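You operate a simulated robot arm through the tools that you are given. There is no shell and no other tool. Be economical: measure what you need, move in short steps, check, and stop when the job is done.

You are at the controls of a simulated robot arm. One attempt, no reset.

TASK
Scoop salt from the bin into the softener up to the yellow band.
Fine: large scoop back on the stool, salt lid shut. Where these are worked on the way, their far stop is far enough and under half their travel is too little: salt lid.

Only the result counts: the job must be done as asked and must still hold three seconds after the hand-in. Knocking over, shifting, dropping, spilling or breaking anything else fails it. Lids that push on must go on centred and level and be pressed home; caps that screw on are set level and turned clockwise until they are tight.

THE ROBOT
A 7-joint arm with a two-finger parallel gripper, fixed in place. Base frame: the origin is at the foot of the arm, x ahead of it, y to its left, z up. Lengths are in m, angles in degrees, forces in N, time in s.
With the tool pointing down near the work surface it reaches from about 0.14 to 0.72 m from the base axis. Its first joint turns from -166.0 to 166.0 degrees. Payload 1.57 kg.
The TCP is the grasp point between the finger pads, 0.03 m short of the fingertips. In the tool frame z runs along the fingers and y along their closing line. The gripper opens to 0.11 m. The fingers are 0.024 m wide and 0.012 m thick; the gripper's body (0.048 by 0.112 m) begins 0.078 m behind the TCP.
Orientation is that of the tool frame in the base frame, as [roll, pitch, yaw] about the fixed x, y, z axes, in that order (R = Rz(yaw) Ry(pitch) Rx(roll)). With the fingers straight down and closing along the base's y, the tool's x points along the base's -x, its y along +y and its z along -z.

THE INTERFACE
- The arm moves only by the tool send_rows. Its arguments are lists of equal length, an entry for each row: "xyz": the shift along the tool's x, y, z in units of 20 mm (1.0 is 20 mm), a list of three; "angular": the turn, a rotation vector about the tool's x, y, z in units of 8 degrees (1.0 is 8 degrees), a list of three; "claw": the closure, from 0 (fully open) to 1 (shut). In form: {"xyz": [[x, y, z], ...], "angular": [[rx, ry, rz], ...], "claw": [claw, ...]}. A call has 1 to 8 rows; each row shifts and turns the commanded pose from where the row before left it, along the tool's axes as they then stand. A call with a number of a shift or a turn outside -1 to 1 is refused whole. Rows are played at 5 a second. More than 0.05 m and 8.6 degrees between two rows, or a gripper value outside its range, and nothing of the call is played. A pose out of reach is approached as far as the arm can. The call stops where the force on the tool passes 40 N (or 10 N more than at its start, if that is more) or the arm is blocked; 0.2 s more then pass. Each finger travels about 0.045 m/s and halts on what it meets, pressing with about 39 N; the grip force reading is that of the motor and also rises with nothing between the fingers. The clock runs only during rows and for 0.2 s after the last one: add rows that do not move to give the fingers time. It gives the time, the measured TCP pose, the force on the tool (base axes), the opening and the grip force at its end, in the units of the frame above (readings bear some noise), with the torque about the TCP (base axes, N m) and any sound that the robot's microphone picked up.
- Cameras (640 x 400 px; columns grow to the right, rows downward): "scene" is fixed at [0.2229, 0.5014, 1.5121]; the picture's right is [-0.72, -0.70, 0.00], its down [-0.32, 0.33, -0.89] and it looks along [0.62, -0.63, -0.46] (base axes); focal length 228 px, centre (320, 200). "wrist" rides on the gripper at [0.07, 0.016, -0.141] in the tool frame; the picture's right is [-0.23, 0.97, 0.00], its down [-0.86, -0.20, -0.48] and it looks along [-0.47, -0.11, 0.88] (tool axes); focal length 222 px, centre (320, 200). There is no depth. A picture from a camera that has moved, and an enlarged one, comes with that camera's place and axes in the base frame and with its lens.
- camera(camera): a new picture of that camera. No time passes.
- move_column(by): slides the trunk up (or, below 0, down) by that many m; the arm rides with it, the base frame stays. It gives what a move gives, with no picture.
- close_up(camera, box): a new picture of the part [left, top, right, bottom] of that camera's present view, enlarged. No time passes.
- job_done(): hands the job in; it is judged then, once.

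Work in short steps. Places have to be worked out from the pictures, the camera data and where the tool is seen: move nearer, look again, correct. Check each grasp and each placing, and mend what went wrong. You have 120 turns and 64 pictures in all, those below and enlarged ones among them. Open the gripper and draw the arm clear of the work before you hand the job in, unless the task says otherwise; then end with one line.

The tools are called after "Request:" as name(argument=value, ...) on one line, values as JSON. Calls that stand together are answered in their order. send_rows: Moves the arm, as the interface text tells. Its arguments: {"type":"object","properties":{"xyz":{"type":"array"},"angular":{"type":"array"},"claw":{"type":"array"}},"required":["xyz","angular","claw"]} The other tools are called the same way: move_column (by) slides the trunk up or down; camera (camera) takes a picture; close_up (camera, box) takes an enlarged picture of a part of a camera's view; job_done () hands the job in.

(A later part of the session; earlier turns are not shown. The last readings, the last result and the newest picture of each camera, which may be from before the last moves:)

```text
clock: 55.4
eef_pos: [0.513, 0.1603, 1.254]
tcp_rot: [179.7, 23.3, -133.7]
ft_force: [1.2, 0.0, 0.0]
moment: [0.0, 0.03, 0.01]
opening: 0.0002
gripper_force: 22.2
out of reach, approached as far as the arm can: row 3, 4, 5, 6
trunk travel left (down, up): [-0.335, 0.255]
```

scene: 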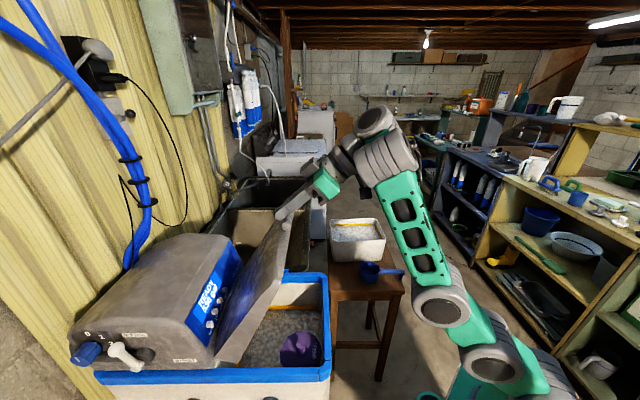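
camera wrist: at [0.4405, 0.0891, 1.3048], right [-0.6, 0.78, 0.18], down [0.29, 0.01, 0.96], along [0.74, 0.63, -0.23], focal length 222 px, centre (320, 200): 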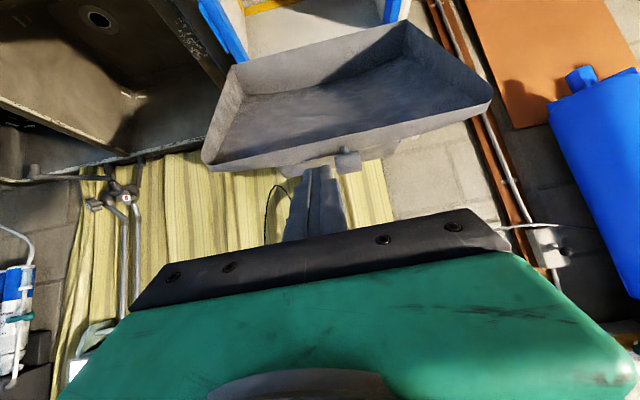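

Request:
send_rows(xyz=[[0.2, 0, 0.4], [0.35, 0, 0.8], [0.35, 0, 0.8], [0.25, 0, 0.6], [-0.3, 0, 0.13], [-0.6, 0, 0.26], [-0.6, 0, 0.26], [-0.5, 0, 0.22]], angular=[[0, 0, 0], [0, 0, 0], [0, 0, 0], [0, 0, 0], [0, 0, 0], [0, 0, 0], [0, 0, 0], [0, 0, 0]], claw=[1, 1, 1, 1, 1, 1, 1, 1])

Request:
send_rows(xyz=[[-0.5, 0, 0.22], [-0.5, 0, 0.22], [-0.5, 0, 0.22], [-0.5, 0, 0.22], [-0.5, 0, 0.22], [-0.5, 0, 0.22], [-0.3, 0, 0.13], [0, 0, 0]], angular=[[0, 0, 0], [0, 0, 0], [0, 0, 0], [0, 0, 0], [0, 0, 0], [0, 0, 0], [0, 0, 0], [0, 0, 0]], claw=[1, 1, 1, 1, 1, 1, 1, 1])

Request:
camera(camera="scene")

```text
clock: 57.2
eef_pos: [0.5437, 0.1913, 1.1971]
tcp_rot: [179.7, 23.5, -133.7]
ft_force: [0.1, 0.2, 0.2]
moment: [0.02, 0.03, -0.02]
opening: 0.0
gripper_force: 21.9
trunk travel left (down, up): [-0.335, 0.255]
```

```text
clock: 59.0
eef_pos: [0.5733, 0.2249, 1.1939]
tcp_rot: [179.7, 23.3, -133.6]
ft_force: [-0.8, -2.6, -1.0]
moment: [0.03, -0.03, 0.02]
opening: 0.0
gripper_force: 21.2
out of reach, approached as far as the arm can: row 5, 6, 7
trunk travel left (down, up): [-0.335, 0.255]
```

```text
34 pictures are left
```

scene: 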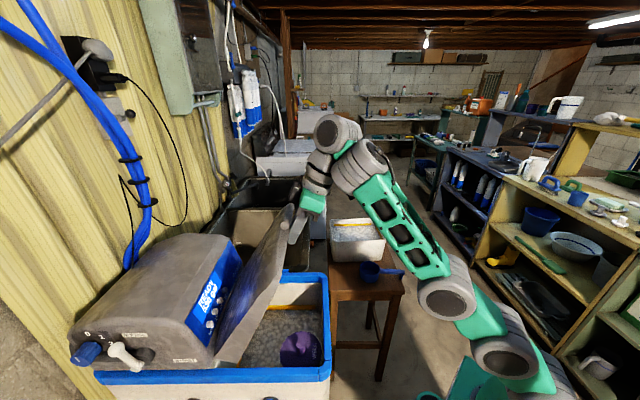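

The arm is stretched upward, so I back off, raise the trunk and come down with the arm instead.

Request:
send_rows(xyz=[[0.4, 0, -0.17], [0.7, 0, -0.3], [0.4, 0, -0.17], [0, 0, 0]], angular=[[0, 0, 0], [0, 0, 0], [0, 0, 0], [0, 0, 0]], claw=[1, 1, 1, 1])

Request:
move_column(by=0.16)

Request:
send_rows(xyz=[[0, 0, 0], [0, 0, 0], [0.15, 0, 0.4], [0.4, 0, 0.9], [0.4, 0, 0.9], [0.4, 0, 0.9], [0.4, 0, 0.9], [0.4, 0, 0.9]], angular=[[0, 0, 0], [0, 0, 0], [0, 0, 0], [0, 0, 0], [0, 0, 0], [0, 0, 0], [0, 0, 0], [0, 0, 0]], claw=[1, 1, 1, 1, 1, 1, 1, 1])

Request:
send_rows(xyz=[[0.4, 0, 0.9], [0.3, 0, 0.65], [0.2, 0, 0.45], [-0.5, 0, 0.22], [-0.6, 0, 0.26], [-0.6, 0, 0.26], [-0.6, 0, 0.26], [0, 0, 0]], angular=[[0, 0, 0], [0, 0, 0], [0, 0, 0], [0, 0, 0], [0, 0, 0], [0, 0, 0], [0, 0, 0], [0, 0, 0]], claw=[1, 1, 1, 1, 1, 1, 1, 1])

```text
clock: 60.0
eef_pos: [0.5509, 0.2028, 1.1937]
tcp_rot: [179.7, 23.4, -133.7]
ft_force: [-0.1, 0.1, 0.5]
moment: [-0.01, 0.06, 0.04]
opening: 0.0
gripper_force: 21.2
trunk travel left (down, up): [-0.335, 0.255]
```

```text
clock: 61.9
eef_pos: [0.5527, 0.2017, 1.354]
tcp_rot: [179.7, 23.3, -133.7]
ft_force: [0.1, 0.4, -0.2]
moment: [0.01, 0.02, 0.02]
opening: 0.0003
gripper_force: 21.3
trunk travel left (down, up): [-0.495, 0.095]
```

```text
clock: 63.7
eef_pos: [0.5496, 0.2039, 1.2468]
tcp_rot: [179.8, 23.4, -133.8]
ft_force: [0.2, 0.6, 0.3]
moment: [0.01, 0.03, 0.0]
opening: 0.0
gripper_force: 21.4
trunk travel left (down, up): [-0.495, 0.095]
```

```text
clock: 65.5
eef_pos: [0.5847, 0.2377, 1.2036]
tcp_rot: [179.8, 23.5, -133.6]
ft_force: [-0.3, -2.9, 6.4]
moment: [-0.02, -0.13, -0.05]
opening: 0.0
gripper_force: 21.2
trunk travel left (down, up): [-0.495, 0.095]
```

Request:
send_rows(xyz=[[-0.4, 0, 0.1], [-0.59, 0, 0.14], [-0.59, 0, 0.14], [-0.59, 0, 0.14], [-0.59, 0, 0.14], [-0.59, 0, 0.14], [-0.59, 0, 0.14], [-0.4, 0, 0.1]], angular=[[0, 0, 0], [0, 0, 0], [0, 0, 0], [0, 0, 0], [0, 0, 0], [0, 0, 0], [0, 0, 0], [0, 0, 0]], claw=[1, 1, 1, 1, 1, 1, 1, 1])

Request:
camera(camera="scene")

```text
clock: 67.3
eef_pos: [0.6455, 0.3021, 1.2188]
tcp_rot: [179.6, 23.4, -133.7]
ft_force: [0.1, -3.0, -0.9]
moment: [0.05, -0.03, -0.03]
opening: 0.0
gripper_force: 21.4
trunk travel left (down, up): [-0.495, 0.095]
```

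```text
33 pictures are left
```

scene: 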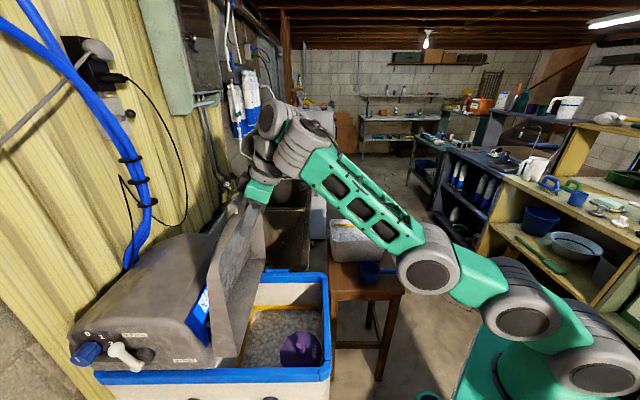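

The lid is past vertical, or close to it. I push on gently until it meets its stop.

Request:
send_rows(xyz=[[-0.4, 0, 0.15], [-0.5, 0, 0.22], [-0.5, 0, 0.22], [-0.5, 0, 0.22], [-0.5, 0, 0.22], [-0.4, 0, 0.15]], angular=[[0, 0, 0], [0, 0, 0], [0, 0, 0], [0, 0, 0], [0, 0, 0], [0, 0, 0]], claw=[1, 1, 1, 1, 1, 1])

```text
clock: 68.7
eef_pos: [0.6512, 0.3032, 1.2127]
tcp_rot: [179.9, 23.4, -133.7]
ft_force: [0.2, -0.7, -0.1]
moment: [-0.01, 0.01, 0.02]
opening: 0.0001
gripper_force: 21.2
out of reach, approached as far as the arm can: row 1, 2, 3, 4, 5, 6
trunk travel left (down, up): [-0.495, 0.095]
```

Request:
send_rows(xyz=[[0, 0, 0], [0, 0, 0], [0, 0, 0], [0, 0, 0], [-0.35, 0, 0.35], [-0.35, 0, 0.35], [-0.35, 0, 0.35], [-0.35, 0, 0.35]], angular=[[0, -0.4, 0], [0, -0.6, 0], [0, -0.6, 0], [0, -0.5, 0], [0, 0, 0], [0, 0, 0], [0, 0, 0], [0, 0, 0]], claw=[1, 1, 1, 1, 1, 1, 1, 1])

Request:
camera(camera="wrist")

```text
clock: 70.5
eef_pos: [0.6443, 0.2953, 1.2187]
tcp_rot: [179.5, 37.8, -133.8]
ft_force: [0.4, 0.0, -0.7]
moment: [0.02, 0.01, 0.0]
opening: 0.0001
gripper_force: 21.5
out of reach, approached as far as the arm can: row 4, 5, 6, 7, 8
trunk travel left (down, up): [-0.495, 0.095]
```

```text
32 pictures are left
camera wrist: at [0.5331, 0.2035, 1.2877], right [-0.58, 0.8, 0.15], down [0.41, 0.14, 0.9], along [0.7, 0.59, -0.41], focal length 222 px, centre (320, 200)
```

wrist: 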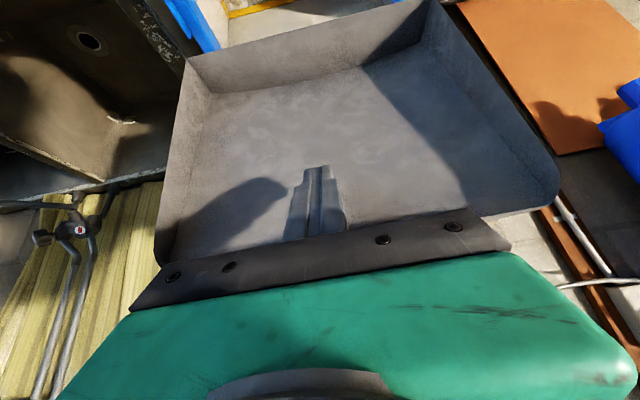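

The lid is nearly vertical or beyond and stays by itself, which is well past half its travel. I withdraw from it and look into the tank.

Request:
send_rows(xyz=[[0.3, 0, -0.3], [0.6, 0, -0.5], [0.8, 0, -0.6], [0.8, 0, -0.6], [0.8, 0, -0.6], [0.8, 0, -0.6], [0.8, 0, -0.6], [0.4, 0, -0.3]], angular=[[0, 0.2, 0], [0, 0.4, 0], [0, 0.6, 0], [0, 0.6, 0], [0, 0.6, 0], [0, 0.6, 0], [0, 0.6, 0], [0, 0.3, 0]], claw=[1, 1, 1, 1, 1, 1, 1, 1])

Request:
close_up(camera="scene", box=[180, 200, 350, 390])

Request:
close_up(camera="wrist", box=[320, 0, 640, 200])

```text
clock: 72.3
eef_pos: [0.5665, 0.2046, 1.2505]
tcp_rot: [179.7, 8.9, -133.6]
ft_force: [-0.5, 0.0, -0.5]
moment: [0.0, 0.01, 0.0]
opening: 0.0
gripper_force: 21.2
out of reach, approached as far as the arm can: row 1, 2
trunk travel left (down, up): [-0.495, 0.095]
```

```text
2.11 times, centred on (265, 295) of scene
camera zoom: at [0.2229, 0.5014, 1.5121], right [-0.72, -0.7, 0.0], down [-0.32, 0.33, -0.89], along [0.62, -0.63, -0.46], focal length 481 px, centre (436, 0)
```

zoom: 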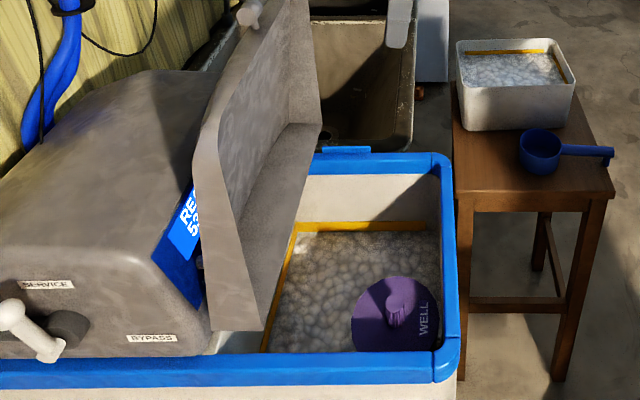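

```text
2.00 times, centred on (480, 100) of wrist
camera zoom: at [0.4908, 0.1505, 1.3782], right [-0.55, 0.83, 0.04], down [0.68, 0.42, 0.6], along [0.49, 0.36, -0.8], focal length 444 px, centre (0, 400)
```

zoom: 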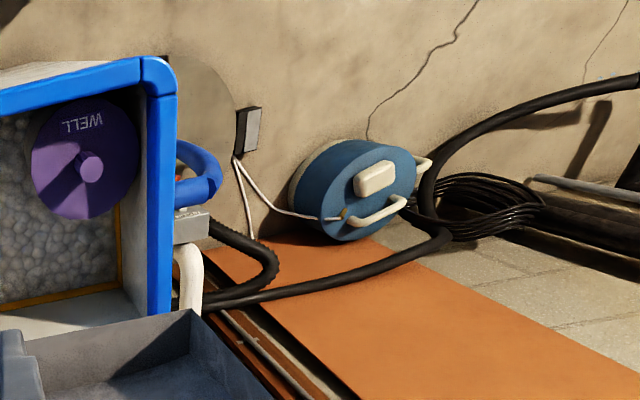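

The tank shows a purple WELL cap in its front-left corner, which must stay clear of salt, and the salt lies just under the yellow band. Now I go for the scoop: I lower the trunk later and first swing the arm over towards the handle.

Request:
send_rows(xyz=[[0.5, -0.28, 0], [0.9, -0.5, 0], [1, -0.56, 0], [1, -0.56, 0], [1, -0.56, 0], [1, -0.56, 0], [1, -0.56, 0], [1, -0.56, 0]], angular=[[0, 0, 0], [0, 0, 0], [0, 0, 0], [0, 0, 0], [0, 0, 0], [0, 0, 0], [0, 0, 0], [0, 0, 0]], claw=[1, 0.8, 0.6, 0.4, 0.2, 0, 0, 0])

Request:
send_rows(xyz=[[1, -0.56, 0], [1, -0.56, 0], [1, -0.56, 0], [1, -0.56, 0], [1, -0.56, 0], [1, -0.56, 0], [1, -0.56, 0], [0.5, -0.28, 0]], angular=[[0, 0, 0], [0, 0, 0], [0, 0, 0], [0, 0, 0], [0, 0, 0], [0, 0, 0], [0, 0, 0], [0, 0, 0]], claw=[0, 0, 0, 0, 0, 0, 0, 0])

Request:
send_rows(xyz=[[0.5, -0.28, 0], [1, -0.56, 0], [1, -0.56, 0], [1, -0.56, 0], [1, -0.56, 0], [1, -0.56, 0], [0.5, -0.28, 0], [0, 0, 0]], angular=[[0, 0, 0], [0, 0, 0], [0, 0, 0], [0, 0, 0], [0, 0, 0], [0, 0, 0], [0, 0, 0], [0, 0, 0]], claw=[0, 0, 0, 0, 0, 0, 0, 0])

```text
clock: 74.1
eef_pos: [0.526, 0.0423, 1.2258]
tcp_rot: [179.7, 8.9, -133.6]
ft_force: [-0.7, 0.4, 1.6]
moment: [0.0, 0.01, 0.0]
opening: 0.1102
gripper_force: 0.1
trunk travel left (down, up): [-0.495, 0.095]
```

```text
clock: 75.9
eef_pos: [0.4849, -0.1239, 1.2035]
tcp_rot: [179.7, 9.1, -133.6]
ft_force: [-0.1, 0.5, 0.1]
moment: [0.01, 0.05, -0.01]
opening: 0.1101
gripper_force: 0.1
trunk travel left (down, up): [-0.495, 0.095]
```

```text
clock: 77.7
eef_pos: [0.4521, -0.2554, 1.1828]
tcp_rot: [179.8, 9.0, -133.5]
ft_force: [-0.3, -0.1, 0.3]
moment: [0.0, 0.01, 0.01]
opening: 0.1102
gripper_force: 0.0
trunk travel left (down, up): [-0.495, 0.095]
```

Request:
move_column(by=-0.26)

Request:
camera(camera="wrist")

Request:
close_up(camera="scene", box=[300, 190, 460, 310])

```text
clock: 80.3
eef_pos: [0.4515, -0.2561, 0.9228]
tcp_rot: [179.6, 9.0, -133.6]
ft_force: [0.5, 0.8, 0.3]
moment: [0.01, -0.02, 0.02]
opening: 0.1099
gripper_force: 0.1
trunk travel left (down, up): [-0.235, 0.355]
```

```text
29 pictures are left
camera wrist: at [0.3762, -0.3102, 1.0518], right [-0.55, 0.83, 0.04], down [0.68, 0.42, 0.61], along [0.49, 0.36, -0.79], focal length 222 px, centre (320, 200)
```

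wrist: 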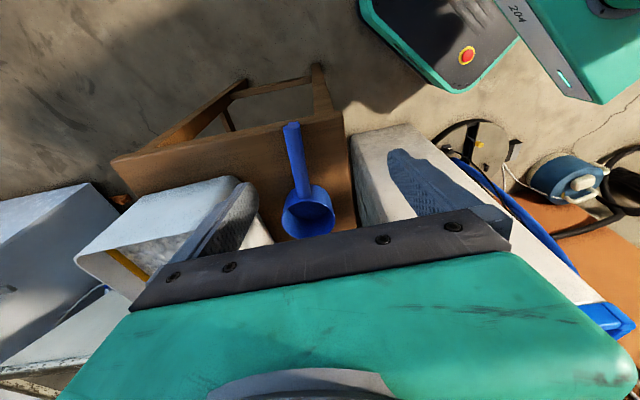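

```text
3.33 times, centred on (380, 250) of scene
camera zoom: at [0.2229, 0.5014, 1.5121], right [-0.72, -0.7, 0.0], down [-0.32, 0.33, -0.89], along [0.62, -0.63, -0.46], focal length 761 px, centre (120, 33)
```

zoom: 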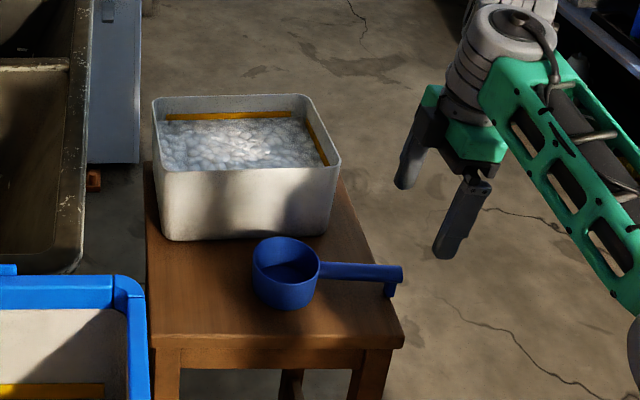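

The handle runs from the cup at (0.588, -0.178) to its end at (0.472, -0.279), heading 41 degrees, at a height of about 0.775. I raise the arm, lower the trunk to allow tilt, then tilt forward along the handle.

Request:
send_rows(xyz=[[-0.07, 0, -0.5], [-0.14, 0, -0.95], [-0.14, 0, -0.95], [-0.14, 0, -0.95], [-0.14, 0, -0.95], [-0.14, 0, -0.95], [-0.14, 0, -0.95], [-0.14, 0, -0.8]], angular=[[0, 0, 0], [0, 0, 0], [0, 0, 0], [0, 0, 0], [0, 0, 0], [0, 0, 0], [0, 0, 0], [0, 0, 0]], claw=[0, 0, 0, 0, 0, 0, 0, 0])

Request:
move_column(by=-0.2)

Request:
send_rows(xyz=[[0, 0, 0], [0, 0, 0], [0, 0, 0], [0, 0, 0], [0, 0, 0], [0, 0, 0], [0, 0, 0]], angular=[[0, -0.3, 0.1], [0, -0.5, 0.1], [0, -0.5, 0.1], [0, -0.5, 0.1], [0, -0.5, 0.1], [0, -0.3, 0.1], [0, 0, 0]], claw=[0, 0, 0, 0, 0, 0, 0])

```text
clock: 82.1
eef_pos: [0.4516, -0.2567, 1.0554]
tcp_rot: [179.7, 9.1, -133.6]
ft_force: [0.4, -0.4, -0.9]
moment: [0.01, 0.02, -0.01]
opening: 0.1102
gripper_force: 0.0
out of reach, approached as far as the arm can: row 8
trunk travel left (down, up): [-0.235, 0.355]
```

```text
clock: 84.3
eef_pos: [0.4505, -0.257, 0.8564]
tcp_rot: [179.8, 9.1, -133.6]
ft_force: [-1.0, 0.3, -0.3]
moment: [0.0, -0.01, 0.0]
opening: 0.11
gripper_force: 0.0
trunk travel left (down, up): [-0.035, 0.555]
```

```text
clock: 85.9
eef_pos: [0.4408, -0.2481, 0.8252]
tcp_rot: [179.0, 21.3, -136.6]
ft_force: [-0.4, 0.9, 0.7]
moment: [-0.03, -0.04, -0.05]
opening: 0.11
gripper_force: 0.0
out of reach, approached as far as the arm can: row 2, 3, 4, 5
trunk travel left (down, up): [-0.035, 0.555]
```

I will grasp with this tilt of about 21 degrees. I rise a little, move over the handle, then look before going down.

Request:
send_rows(xyz=[[-0.25, 0, -0.7], [-0.28, 0, -0.7], [-0.4, -0.35, 0.15], [-0.6, -0.6, 0.25], [-0.6, -0.6, 0.25], [-0.6, -0.5, 0.2], [-0.2, -0.25, 0.08], [0, 0, 0]], angular=[[0, 0, 0], [0, 0, 0.12], [0, 0, 0.13], [0, 0, 0], [0, 0, 0], [0, 0, 0], [0, 0, 0], [0, 0, 0]], claw=[0, 0, 0, 0, 0, 0, 0, 0])

Request:
camera(camera="wrist")

Request:
close_up(camera="scene", box=[300, 190, 460, 310])

```text
clock: 87.7
eef_pos: [0.4906, -0.2357, 0.8003]
tcp_rot: [177.9, 23.5, -139.7]
ft_force: [-0.2, 0.4, -0.3]
moment: [0.01, -0.02, 0.0]
opening: 0.1099
gripper_force: 0.1
out of reach, approached as far as the arm can: row 1, 2, 5, 7
trunk travel left (down, up): [-0.035, 0.555]
```

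```text
27 pictures are left
camera wrist: at [0.3907, -0.3051, 0.9017], right [-0.48, 0.87, 0.12], down [0.59, 0.22, 0.77], along [0.64, 0.44, -0.62], focal length 222 px, centre (320, 200)
```

wrist: 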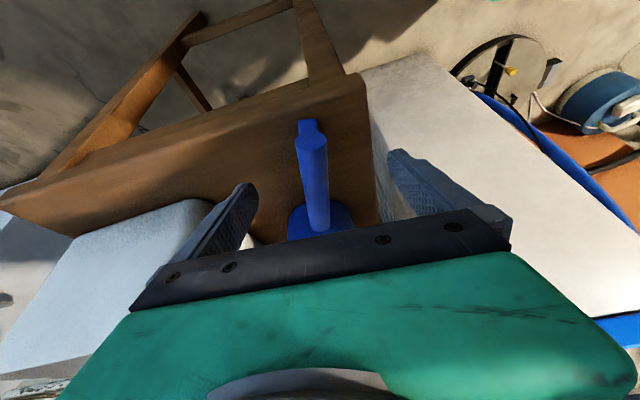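

```text
3.33 times, centred on (380, 250) of scene
camera zoom: at [0.2229, 0.5014, 1.5121], right [-0.72, -0.7, 0.0], down [-0.32, 0.33, -0.89], along [0.62, -0.63, -0.46], focal length 761 px, centre (120, 33)
```

zoom: 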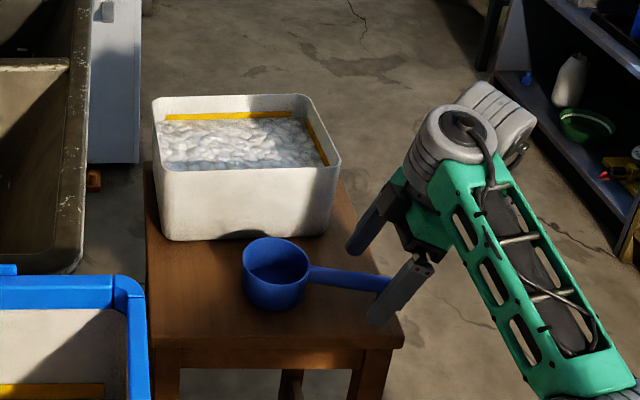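

The handle lies centred between the fingers (the scoop seems nudged a centimetre but stands well). I go 18 mm further along the tool axis and close.

Request:
send_rows(xyz=[[0, 0, 0.45], [0, 0, 0.45], [0, 0, 0], [0, 0, 0], [0, 0, 0], [0, 0, 0], [0, 0, 0], [0, 0, 0]], angular=[[0, 0, 0], [0, 0, 0], [0, 0, 0], [0, 0, 0], [0, 0, 0], [0, 0, 0], [0, 0, 0], [0, 0, 0]], claw=[0, 0, 0.3, 0.6, 0.9, 1, 1, 1])

Request:
close_up(camera="wrist", box=[200, 80, 440, 260])

```text
clock: 89.5
eef_pos: [0.4966, -0.2311, 0.7839]
tcp_rot: [177.8, 23.6, -139.7]
ft_force: [-0.2, -0.9, -0.1]
moment: [-0.01, -0.01, 0.02]
opening: 0.0211
gripper_force: 17.6
trunk travel left (down, up): [-0.035, 0.555]
```

```text
2.22 times, centred on (320, 170) of wrist
camera zoom: at [0.3957, -0.3, 0.8854], right [-0.48, 0.87, 0.12], down [0.59, 0.22, 0.77], along [0.64, 0.45, -0.62], focal length 494 px, centre (320, 267)
```

zoom: 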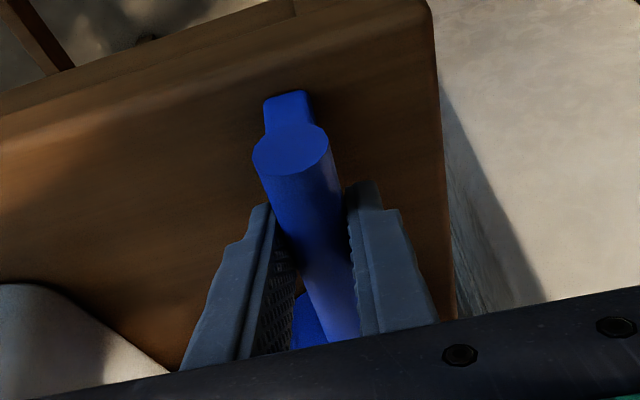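

The round handle (21 mm) is held. I lift with the trunk and check that it stays level.

Request:
move_column(by=0.18)

Request:
close_up(camera="scene", box=[290, 160, 450, 280])

```text
clock: 91.5
eef_pos: [0.4964, -0.2317, 0.963]
tcp_rot: [177.9, 23.6, -139.7]
ft_force: [0.0, 0.5, -0.9]
moment: [-0.03, 0.02, 0.0]
opening: 0.0205
gripper_force: 34.6
trunk travel left (down, up): [-0.215, 0.375]
```

```text
3.33 times, centred on (370, 220) of scene
camera zoom: at [0.2229, 0.5014, 1.5121], right [-0.72, -0.7, 0.0], down [-0.32, 0.33, -0.89], along [0.62, -0.63, -0.46], focal length 761 px, centre (153, 133)
```

zoom: 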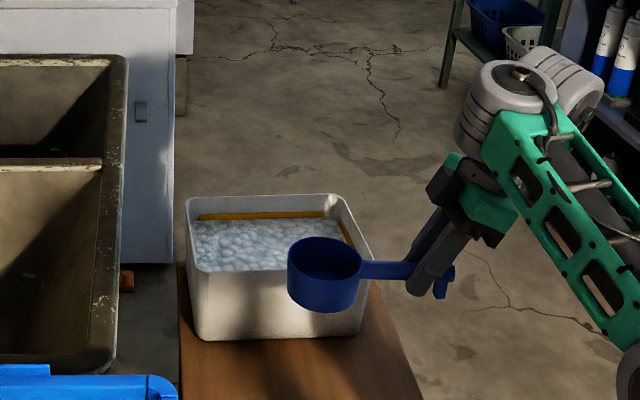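

The scoop is held level, with its cup about 0.116 m ahead of the grip. From the pictures the tub's rim is near z 0.842 and its front corners near (0.61, -0.34) and (0.78, -0.15), so I turn the scoop to point out over the tub (heading about -26 degrees).

Request:
send_rows(xyz=[[0, 0, 0], [0, 0, 0], [0, 0, 0], [0, 0, 0], [0, 0, 0], [0, 0, 0], [0, 0, 0], [0, 0, 0]], angular=[[0.12, 0, 0.28], [0.24, 0, 0.55], [0.27, 0, 0.62], [0.27, 0, 0.62], [0.27, 0, 0.62], [0.27, 0, 0.62], [0.27, 0, 0.62], [0.27, 0, 0.62]], claw=[1, 1, 1, 1, 1, 1, 1, 1])

Request:
send_rows(xyz=[[0, 0, 0], [0, 0, 0], [0, 0, 0], [0, 0, 0], [0, 0, 0], [0, 0, 0]], angular=[[0.27, 0, 0.62], [0.27, 0, 0.62], [0.27, 0, 0.62], [0.27, 0, 0.62], [0.2, 0, 0.45], [0, 0, 0]], claw=[1, 1, 1, 1, 1, 1])

Request:
move_column(by=0.25)

```text
clock: 93.3
eef_pos: [0.4962, -0.2314, 0.9637]
tcp_rot: [178.4, 22.4, -179.3]
ft_force: [0.9, -0.1, -1.1]
moment: [-0.01, 0.04, -0.04]
opening: 0.0207
gripper_force: 34.0
trunk travel left (down, up): [-0.215, 0.375]
```

```text
clock: 94.7
eef_pos: [0.4965, -0.2316, 0.9633]
tcp_rot: [179.1, 21.8, 155.4]
ft_force: [0.0, 0.1, -0.3]
moment: [0.03, 0.06, -0.01]
opening: 0.0205
gripper_force: 34.7
trunk travel left (down, up): [-0.215, 0.375]
```

```text
clock: 97.3
eef_pos: [0.4975, -0.2313, 1.2145]
tcp_rot: [179.1, 21.7, 155.5]
ft_force: [-0.6, 0.5, -0.9]
moment: [0.01, 0.03, 0.02]
opening: 0.0207
gripper_force: 34.0
trunk travel left (down, up): [-0.465, 0.125]
```

Request:
send_rows(xyz=[[-0.06, 0, 0.5], [-0.13, 0, 0.95], [-0.13, 0, 0.95], [-0.13, 0, 0.95], [-0.13, 0, 0.95], [-0.13, 0, 0.95], [-0.13, 0, 0.95], [-0.13, 0, 0.95]], angular=[[0, 0, 0], [0, 0, 0], [0, 0, 0], [0, 0, 0], [0, 0, 0], [0, 0, 0], [0, 0, 0], [0, 0, 0]], claw=[1, 1, 1, 1, 1, 1, 1, 1])

Request:
send_rows(xyz=[[-0.13, 0, 0.95], [-0.13, 0, 0.95], [-0.13, 0, 0.95], [-0.13, 0, 0.95], [-0.13, 0, 0.95], [-0.13, 0, 0.95], [-0.1, 0, 0.6], [0, 0, 0]], angular=[[0, 0, 0], [0, 0, 0], [0, 0, 0], [0, 0, 0], [0, 0, 0], [0, 0, 0], [0, 0, 0], [0, 0, 0]], claw=[1, 1, 1, 1, 1, 1, 1, 1])

Request:
close_up(camera="scene", box=[290, 160, 450, 280])

Request:
camera(camera="wrist")

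```text
clock: 99.1
eef_pos: [0.5768, -0.2632, 1.149]
tcp_rot: [179.2, 21.5, 155.5]
ft_force: [0.2, -0.6, -0.7]
moment: [0.01, 0.07, 0.0]
opening: 0.0209
gripper_force: 34.3
out of reach, approached as far as the arm can: row 4, 5, 6, 7, 8
trunk travel left (down, up): [-0.465, 0.125]
```

```text
clock: 100.9
eef_pos: [0.6541, -0.297, 1.0681]
tcp_rot: [179.1, 21.7, 155.6]
ft_force: [0.3, 0.1, -0.8]
moment: [0.06, 0.05, 0.03]
opening: 0.021
gripper_force: 34.8
out of reach, approached as far as the arm can: row 1, 2, 3, 4, 5
trunk travel left (down, up): [-0.465, 0.125]
```

```text
3.33 times, centred on (370, 220) of scene
camera zoom: at [0.2229, 0.5014, 1.5121], right [-0.72, -0.7, 0.0], down [-0.32, 0.33, -0.89], along [0.62, -0.63, -0.46], focal length 761 px, centre (153, 133)
```

zoom: 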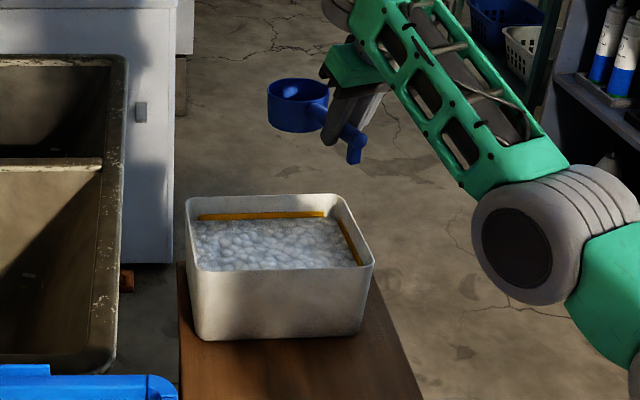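

```text
22 pictures are left
camera wrist: at [0.5525, -0.2344, 1.1734], right [0.59, 0.8, 0.1], down [0.48, -0.45, 0.76], along [0.65, -0.4, -0.64], focal length 222 px, centre (320, 200)
```

wrist: 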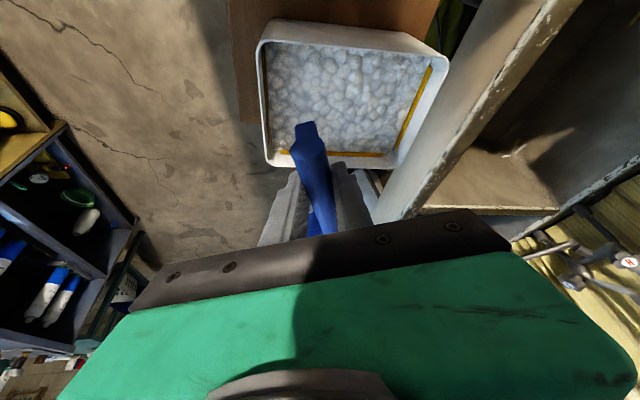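

The tub corners measure (0.60, -0.33), (0.77, -0.14), (0.92, -0.28) and (0.75, -0.46), with the cup above its middle. Reach is tight, so I draw back a little and lower, then pitch the cup down.

Request:
send_rows(xyz=[[0.5, 0.04, 0.3], [0.75, 0.08, 0.6], [0.75, 0.08, 0.7], [0.75, 0.08, 0.8], [0.75, 0.08, 0.8], [0.5, 0.06, 0.6], [0.2, 0, 0.4], [0, 0, 0]], angular=[[0, 0, 0], [0, 0, 0], [0, 0, 0], [0, 0.2, 0], [0, 0.4, 0], [0, 0.5, 0], [0, 0.4, 0], [0, 0.2, 0]], claw=[1, 1, 1, 1, 1, 1, 1, 1])

```text
clock: 102.7
eef_pos: [0.6486, -0.2851, 0.9711]
tcp_rot: [179.1, 8.1, 155.7]
ft_force: [-0.6, -0.4, 0.0]
moment: [0.03, 0.04, 0.02]
opening: 0.0206
gripper_force: 34.3
out of reach, approached as far as the arm can: row 1, 2, 3, 4
trunk travel left (down, up): [-0.465, 0.125]
```

Request:
send_rows(xyz=[[0.4, 0, -0.05], [0.7, 0, -0.1], [0.7, 0, -0.1], [0, 0, 0], [0, 0, 0], [0, 0, 0], [0, 0, 0], [0, 0, 0]], angular=[[0, 0, 0], [0, 0.3, 0], [0, 0.5, 0], [0, 0.6, 0], [0, 0.6, 0], [0, 0.6, 0], [0, 0.4, 0], [0, 0, 0]], claw=[1, 1, 1, 1, 1, 1, 1, 1])

Request:
close_up(camera="scene", box=[310, 160, 430, 250])

```text
clock: 104.5
eef_pos: [0.6165, -0.2715, 0.9717]
tcp_rot: [179.1, -12.6, 156.0]
ft_force: [-0.3, 0.0, -0.5]
moment: [0.03, 0.06, 0.03]
opening: 0.0207
gripper_force: 34.2
out of reach, approached as far as the arm can: row 7
trunk travel left (down, up): [-0.465, 0.125]
```

```text
4.44 times, centred on (370, 205) of scene
camera zoom: at [0.2229, 0.5014, 1.5121], right [-0.72, -0.7, 0.0], down [-0.32, 0.33, -0.89], along [0.62, -0.63, -0.46], focal length 1015 px, centre (98, 178)
```

zoom: 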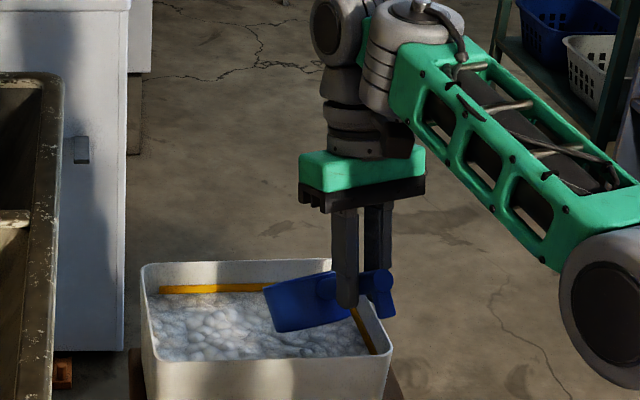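

The cup is pitched about 35 degrees. I descend until the lip is in the salt, keeping the handle just above the rim.

Request:
send_rows(xyz=[[-0.1, 0, 0.5], [-0.17, 0, 0.8], [-0.17, 0, 0.8], [-0.17, 0, 0.8], [-0.17, 0, 0.7], [-0.12, 0, 0.5], [-0.08, 0, 0.35], [0, 0, 0]], angular=[[0, 0, 0], [0, 0, 0], [0, 0, 0], [0, 0, 0], [0, 0, 0], [0, 0, 0], [0, 0, 0], [0, 0, 0]], claw=[1, 1, 1, 1, 1, 1, 1, 1])

Request:
close_up(camera="scene", box=[310, 170, 430, 260])

```text
clock: 105.9
eef_pos: [0.6204, -0.2697, 0.9013]
tcp_rot: [179.2, -11.4, 155.9]
ft_force: [1.4, -1.0, 10.5]
moment: [-0.16, 0.03, -0.1]
opening: 0.0207
gripper_force: 34.2
trunk travel left (down, up): [-0.465, 0.125]
stopped in row 7: the force on the tool passed its limit at 47 N (the readings are from after the stop); the commanded pose is now the measured one
```

```text
4.44 times, centred on (370, 215) of scene
camera zoom: at [0.2229, 0.5014, 1.5121], right [-0.72, -0.7, 0.0], down [-0.32, 0.33, -0.89], along [0.62, -0.63, -0.46], focal length 1015 px, centre (98, 133)
```

zoom: 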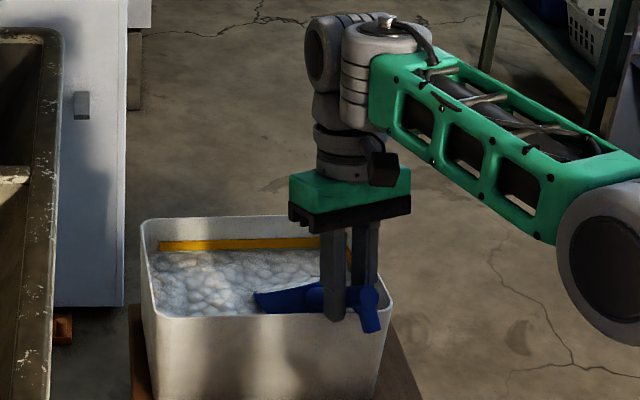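

The stop comes about where the lip meets the salt, so it is likely the salt's resistance. I push on more slowly.

Request:
send_rows(xyz=[[-0.04, 0, 0.15], [-0.04, 0, 0.2], [-0.04, 0, 0.2], [-0.04, 0, 0.2], [-0.04, 0, 0.2], [-0.04, 0, 0.2], [0, 0, 0]], angular=[[0, 0, 0], [0, 0, 0], [0, 0, 0], [0, 0, 0], [0, 0, 0], [0, 0, 0], [0, 0, 0]], claw=[1, 1, 1, 1, 1, 1, 1])

```text
clock: 106.5
eef_pos: [0.6215, -0.269, 0.9009]
tcp_rot: [179.2, -10.9, 155.8]
ft_force: [-7.9, -0.6, 13.4]
moment: [-0.13, 0.26, 0.01]
opening: 0.0211
gripper_force: 33.9
trunk travel left (down, up): [-0.465, 0.125]
stopped in row 2: the force on the tool passed its limit at 43 N (the readings are from after the stop); the commanded pose is now the measured one
```

The small moment shows the contact is right at the fingers: the fingertips sit on the rim, which is therefore at about 0.87, and the lip is already some 2 cm in the salt. I lift a hair, push the cup forward through the salt, then level it.

Request:
send_rows(xyz=[[0.03, 0, -0.2], [-0.3, 0, -0.06], [-0.4, 0, -0.08], [-0.4, 0, -0.08], [-0.4, 0, -0.08], [0, 0, 0]], angular=[[0, 0, 0], [0, 0, 0], [0, 0, 0], [0, 0, 0], [0, 0, 0], [0, 0, 0]], claw=[1, 1, 1, 1, 1, 1])

```text
clock: 107.9
eef_pos: [0.6356, -0.2748, 0.903]
tcp_rot: [179.1, -11.0, 155.9]
ft_force: [-0.5, -0.4, 0.0]
moment: [0.02, 0.01, -0.01]
opening: 0.0205
gripper_force: 33.9
out of reach, approached as far as the arm can: row 4, 5
trunk travel left (down, up): [-0.465, 0.125]
```

The salt itself gives no resistance. I level the cup while lifting slightly and then look at how much it holds.

Request:
send_rows(xyz=[[0, 0, 0], [-0.2, 0, 0], [-0.3, 0, -0.1], [-0.3, 0, -0.2], [-0.1, 0, -0.3], [0, 0, -0.4], [0, 0, -0.6], [0, 0, -0.6]], angular=[[0, -0.3, 0], [0, -0.6, 0], [0, -0.6, 0], [0, -0.6, 0], [0, -0.6, 0], [0, -0.6, 0], [0, -0.6, 0], [0, -0.4, 0]], claw=[1, 1, 1, 1, 1, 1, 1, 1])

Request:
close_up(camera="scene", box=[310, 170, 430, 260])

```text
clock: 109.7
eef_pos: [0.6384, -0.2839, 0.9446]
tcp_rot: [178.9, 23.4, 155.3]
ft_force: [0.0, 0.4, -1.2]
moment: [0.04, 0.0, -0.02]
opening: 0.0207
gripper_force: 34.0
out of reach, approached as far as the arm can: row 1
trunk travel left (down, up): [-0.465, 0.125]
```

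```text
4.44 times, centred on (370, 215) of scene
camera zoom: at [0.2229, 0.5014, 1.5121], right [-0.72, -0.7, 0.0], down [-0.32, 0.33, -0.89], along [0.62, -0.63, -0.46], focal length 1015 px, centre (98, 133)
```

zoom: 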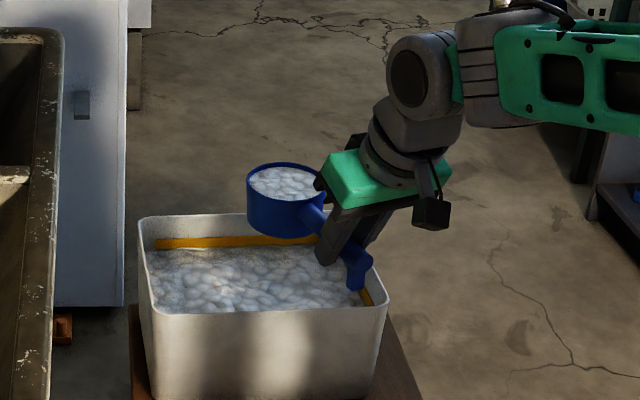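

The cup is full and level. I raise it with the trunk and carry it, keeping its attitude, across to the softener.

Request:
move_column(by=0.12)

Request:
send_rows(xyz=[[0.2, 0.27, -0.09], [0.4, 0.55, -0.17], [0.58, 0.8, -0.25], [0.58, 0.8, -0.25], [0.58, 0.8, -0.25], [0.58, 0.8, -0.25], [0.58, 0.8, -0.25], [0.58, 0.8, -0.25]], angular=[[0, 0, 0], [0, 0, 0], [0, 0, 0], [0, 0, 0], [0, 0, 0], [0, 0, 0], [0, 0, 0], [0, 0, 0]], claw=[1, 1, 1, 1, 1, 1, 1, 1])

Request:
send_rows(xyz=[[0.58, 0.8, -0.25], [0.58, 0.8, -0.25], [0.58, 0.8, -0.25], [0.58, 0.8, -0.25], [0.58, 0.8, -0.25], [0.58, 0.8, -0.25], [0.58, 0.8, -0.25], [0.58, 0.8, -0.25]], angular=[[0, 0, 0], [0, 0, 0], [0, 0, 0], [0, 0, 0], [0, 0, 0], [0, 0, 0], [0, 0, 0], [0, 0, 0]], claw=[1, 1, 1, 1, 1, 1, 1, 1])

```text
clock: 111.2
eef_pos: [0.64, -0.2838, 1.0659]
tcp_rot: [179.0, 23.3, 155.3]
ft_force: [0.3, 0.5, -1.5]
moment: [0.0, 0.05, 0.04]
opening: 0.0206
gripper_force: 34.4
trunk travel left (down, up): [-0.585, 0.005]
```

```text
clock: 113.0
eef_pos: [0.6057, -0.1438, 1.0674]
tcp_rot: [179.0, 23.3, 155.3]
ft_force: [-0.2, 0.0, 0.0]
moment: [0.01, 0.04, 0.01]
opening: 0.0207
gripper_force: 33.6
trunk travel left (down, up): [-0.585, 0.005]
```

```text
clock: 114.8
eef_pos: [0.5649, 0.0133, 1.0694]
tcp_rot: [179.1, 23.3, 155.3]
ft_force: [0.1, -0.5, -0.5]
moment: [0.03, 0.03, -0.03]
opening: 0.0206
gripper_force: 34.4
trunk travel left (down, up): [-0.585, 0.005]
```

Request:
send_rows(xyz=[[0, 0, 0], [0, 0, 0], [0, 0, 0], [0, 0, 0], [0, 0, 0], [0, 0, 0], [0, 0, 0], [0, 0, 0]], angular=[[-0.1, 0, -0.25], [-0.22, 0, -0.5], [-0.27, 0, -0.62], [-0.27, 0, -0.62], [-0.27, 0, -0.62], [-0.27, 0, -0.62], [-0.27, 0, -0.62], [-0.27, 0, -0.62]], claw=[1, 1, 1, 1, 1, 1, 1, 1])

Request:
send_rows(xyz=[[0, 0, 0], [0, 0, 0], [0, 0, 0], [0, 0, 0], [0, 0, 0]], angular=[[-0.27, 0, -0.62], [-0.27, 0, -0.62], [-0.27, 0, -0.62], [-0.25, 0, -0.58], [-0.1, 0, -0.25]], claw=[1, 1, 1, 1, 1])

```text
clock: 116.6
eef_pos: [0.5658, 0.012, 1.0692]
tcp_rot: [179.2, 23.9, -165.5]
ft_force: [0.2, 0.1, -1.4]
moment: [0.02, 0.05, -0.04]
opening: 0.0206
gripper_force: 34.3
trunk travel left (down, up): [-0.585, 0.005]
```

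```text
clock: 117.8
eef_pos: [0.5648, 0.0128, 1.0686]
tcp_rot: [179.5, 24.2, -142.0]
ft_force: [0.3, 0.2, -0.4]
moment: [-0.01, 0.04, 0.0]
opening: 0.0208
gripper_force: 34.3
trunk travel left (down, up): [-0.585, 0.005]
```

Request:
send_rows(xyz=[[-0.16, 0.37, 0.07], [-0.32, 0.75, 0.145], [-0.32, 0.75, 0.145], [-0.32, 0.75, 0.145], [-0.32, 0.75, 0.145], [-0.32, 0.75, 0.145], [-0.32, 0.75, 0.145], [-0.32, 0.75, 0.145]], angular=[[0, 0, 0], [0, 0, 0], [0, 0, 0], [0, 0, 0], [0, 0, 0], [0, 0, 0], [0, 0, 0], [0, 0, 0]], claw=[1, 1, 1, 1, 1, 1, 1, 1])

Request:
send_rows(xyz=[[-0.32, 0.75, 0.145], [-0.32, 0.75, 0.145], [-0.32, 0.75, 0.145], [-0.2, 0.45, 0.1], [0, 0, 0]], angular=[[0, 0, 0], [0, 0, 0], [0, 0, 0], [0, 0, 0], [0, 0, 0]], claw=[1, 1, 1, 1, 1])

Request:
close_up(camera="scene", box=[180, 200, 380, 360])

```text
clock: 119.6
eef_pos: [0.5371, 0.1342, 1.0688]
tcp_rot: [179.5, 24.1, -142.1]
ft_force: [0.4, 1.0, -0.9]
moment: [-0.06, 0.03, 0.0]
opening: 0.0207
gripper_force: 34.3
trunk travel left (down, up): [-0.585, 0.005]
```

```text
clock: 120.8
eef_pos: [0.5234, 0.1934, 1.0687]
tcp_rot: [179.5, 24.1, -142.1]
ft_force: [0.9, -0.3, -0.5]
moment: [-0.03, 0.03, 0.01]
opening: 0.0206
gripper_force: 34.8
trunk travel left (down, up): [-0.585, 0.005]
```

```text
2.50 times, centred on (280, 280) of scene
camera zoom: at [0.2229, 0.5014, 1.5121], right [-0.72, -0.7, 0.0], down [-0.32, 0.33, -0.89], along [0.62, -0.63, -0.46], focal length 571 px, centre (420, 0)
```

zoom: 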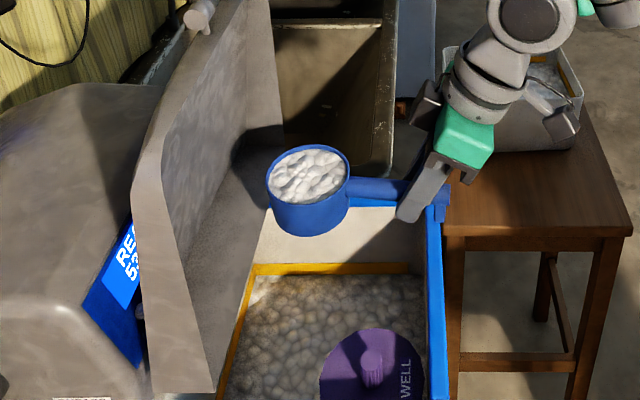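

The cup hangs over the tank, a little near the WELL cap. I shift it slightly away from the cap, lower it, and begin to roll it to the right, pouring away from the cap.

Request:
send_rows(xyz=[[0.2, -0.3, 0.5], [0.36, -0.4, 0.8], [0.36, -0.3, 0.75], [0, 0, 0], [0, 0, 0], [0, 0, 0], [0, 0, 0], [0, 0, 0]], angular=[[0, 0, 0], [0, 0, 0], [0, 0, 0], [-0.27, 0, 0.12], [-0.5, 0, 0.22], [-0.55, 0, 0.245], [-0.55, 0, 0.245], [-0.55, 0, 0.245]], claw=[1, 1, 1, 1, 1, 1, 1, 1])

Request:
send_rows(xyz=[[0, 0, 0], [0, 0, 0], [0, 0, 0], [0, 0, 0], [0, 0, 0], [0, 0, 0], [0, 0, 0], [0, 0, 0]], angular=[[-0.55, 0, 0.245], [-0.55, 0, 0.245], [-0.55, 0, 0.245], [-0.55, 0, 0.245], [-0.55, 0, 0.245], [-0.55, 0, 0.245], [-0.55, 0, 0.245], [-0.55, 0, 0.245]], claw=[1, 1, 1, 1, 1, 1, 1, 1])

Request:
close_up(camera="scene", box=[180, 200, 380, 360])

```text
clock: 122.6
eef_pos: [0.5365, 0.1764, 1.0237]
tcp_rot: [156.4, 22.3, -151.2]
ft_force: [1.3, -0.3, -1.0]
moment: [-0.02, 0.06, 0.0]
opening: 0.0209
gripper_force: 34.8
trunk travel left (down, up): [-0.585, 0.005]
```

```text
clock: 124.4
eef_pos: [0.5378, 0.1765, 1.0248]
tcp_rot: [118.7, 12.3, -162.9]
ft_force: [-0.9, -0.3, -1.3]
moment: [-0.05, 0.02, -0.03]
opening: 0.0207
gripper_force: 34.1
trunk travel left (down, up): [-0.585, 0.005]
```

```text
2.50 times, centred on (280, 280) of scene
camera zoom: at [0.2229, 0.5014, 1.5121], right [-0.72, -0.7, 0.0], down [-0.32, 0.33, -0.89], along [0.62, -0.63, -0.46], focal length 571 px, centre (420, 0)
```

zoom: 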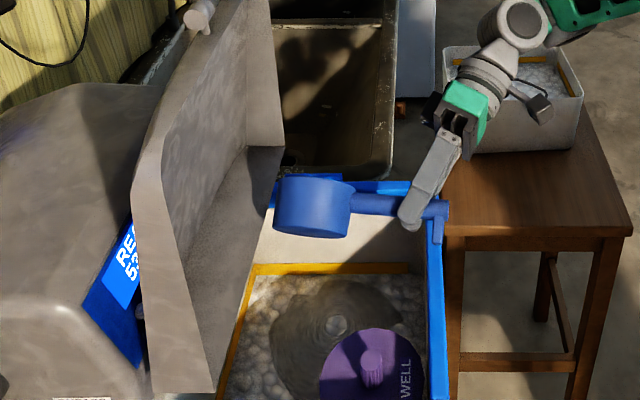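

The salt is landing in the tank beside the WELL cap. I roll further to empty the cup.

Request:
send_rows(xyz=[[0, 0, 0], [0, 0, 0], [0, 0, 0], [0, 0, 0], [0, 0, 0], [0, 0, 0], [0, 0, 0], [0, 0, 0]], angular=[[-0.5, 0, 0.22], [-0.55, 0, 0.245], [-0.55, 0, 0.245], [-0.55, 0, 0.245], [-0.55, 0, 0.245], [-0.55, 0, 0.245], [-0.4, 0, 0.17], [0, 0, 0]], claw=[1, 1, 1, 1, 1, 1, 1, 1])

Request:
close_up(camera="scene", box=[220, 260, 340, 360])

```text
clock: 126.2
eef_pos: [0.4908, 0.1891, 0.9938]
tcp_rot: [111.1, 9.3, -164.3]
ft_force: [-0.2, 0.2, -0.5]
moment: [-0.05, 0.07, -0.01]
opening: 0.0208
gripper_force: 34.6
out of reach, approached as far as the arm can: row 1, 2, 3, 4, 5, 6, 7
trunk travel left (down, up): [-0.585, 0.005]
```

```text
4.00 times, centred on (280, 310) of scene
camera zoom: at [0.2229, 0.5014, 1.5121], right [-0.72, -0.7, 0.0], down [-0.32, 0.33, -0.89], along [0.62, -0.63, -0.46], focal length 914 px, centre (480, -240)
```

zoom: 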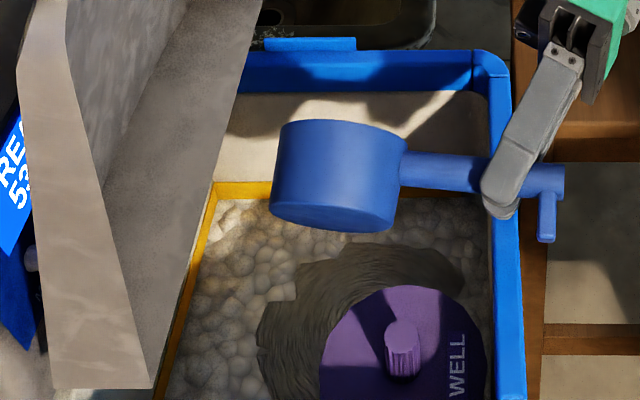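

The roll reached its limit at roughly 70 degrees. I roll back to level to see whether anything is left in the cup.

Request:
send_rows(xyz=[[0, 0, 0], [0, 0, 0], [0, 0, 0], [0, 0, 0], [0, 0, 0], [0, 0, 0], [0, 0, 0], [0, 0, 0]], angular=[[0.4, 0, -0.17], [0.6, 0, -0.27], [0.6, 0, -0.27], [0.6, 0, -0.27], [0.6, 0, -0.27], [0.6, 0, -0.27], [0.6, 0, -0.27], [0.6, 0, -0.27]], claw=[1, 1, 1, 1, 1, 1, 1, 1])

Request:
send_rows(xyz=[[0, 0, -0.3], [0, 0, -0.5], [0, 0, -0.6], [0, 0, -0.6], [0, 0, -0.6], [0, 0, -0.3], [0, 0, 0]], angular=[[0.6, 0, -0.27], [0.6, 0, -0.27], [0.6, 0, -0.27], [0.5, 0, -0.22], [0.4, 0, -0.17], [0, 0, 0], [0, 0, 0]], claw=[1, 1, 1, 1, 1, 1, 1])

Request:
close_up(camera="scene", box=[200, 220, 360, 350])

```text
clock: 128.0
eef_pos: [0.4922, 0.1914, 0.994]
tcp_rot: [151.3, 21.4, -152.9]
ft_force: [-0.5, -0.2, -0.4]
moment: [-0.09, 0.05, 0.01]
opening: 0.0208
gripper_force: 34.0
trunk travel left (down, up): [-0.585, 0.005]
```

```text
clock: 129.6
eef_pos: [0.4806, 0.1678, 1.0457]
tcp_rot: [176.7, 24.2, -143.2]
ft_force: [0.4, 1.1, -1.1]
moment: [-0.04, 0.02, -0.03]
opening: 0.0208
gripper_force: 34.1
trunk travel left (down, up): [-0.585, 0.005]
```

```text
3.08 times, centred on (280, 285) of scene
camera zoom: at [0.2229, 0.5014, 1.5121], right [-0.72, -0.7, 0.0], down [-0.32, 0.33, -0.89], along [0.62, -0.63, -0.46], focal length 703 px, centre (443, -62)
```

zoom: 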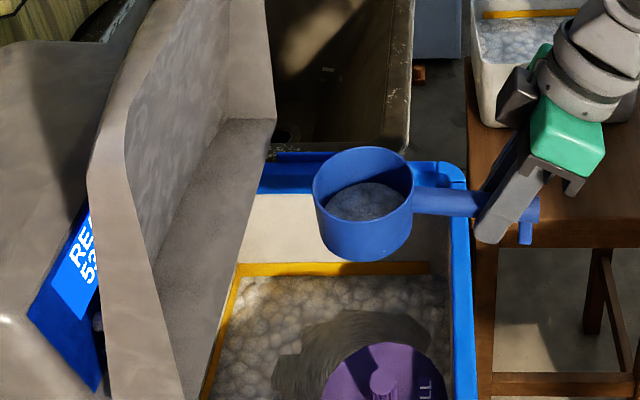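

Some salt is still in the cup. I look closely at the level against the yellow band.

Request:
close_up(camera="scene", box=[235, 290, 331, 350])

```text
6.67 times, centred on (283, 320) of scene
camera zoom: at [0.2229, 0.5014, 1.5121], right [-0.72, -0.7, 0.0], down [-0.32, 0.33, -0.89], along [0.62, -0.63, -0.46], focal length 1522 px, centre (567, -600)
```

zoom: 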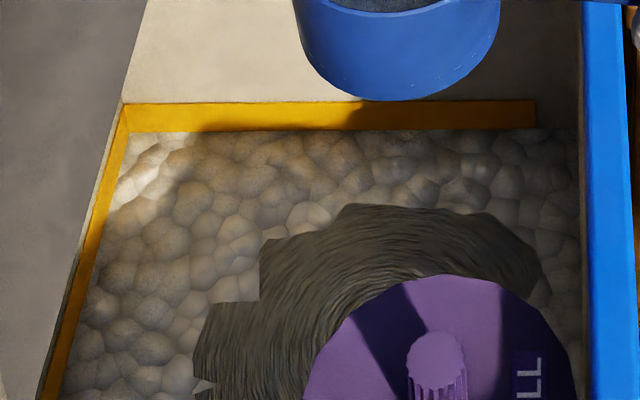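

Request:
camera(camera="wrist")

```text
13 pictures are left
camera wrist: at [0.3765, 0.1004, 1.1461], right [-0.44, 0.89, 0.14], down [0.61, 0.17, 0.78], along [0.66, 0.43, -0.61], focal length 222 px, centre (320, 200)
```

wrist: 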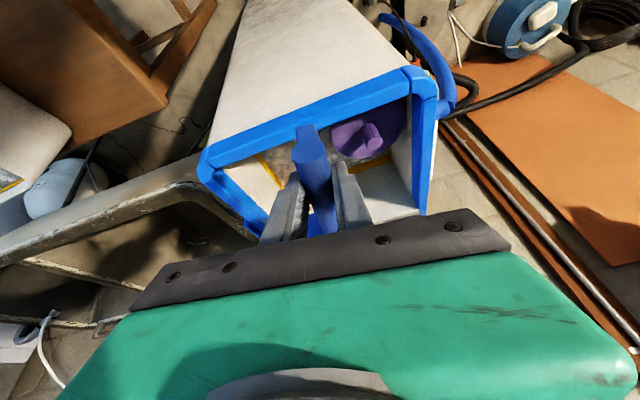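

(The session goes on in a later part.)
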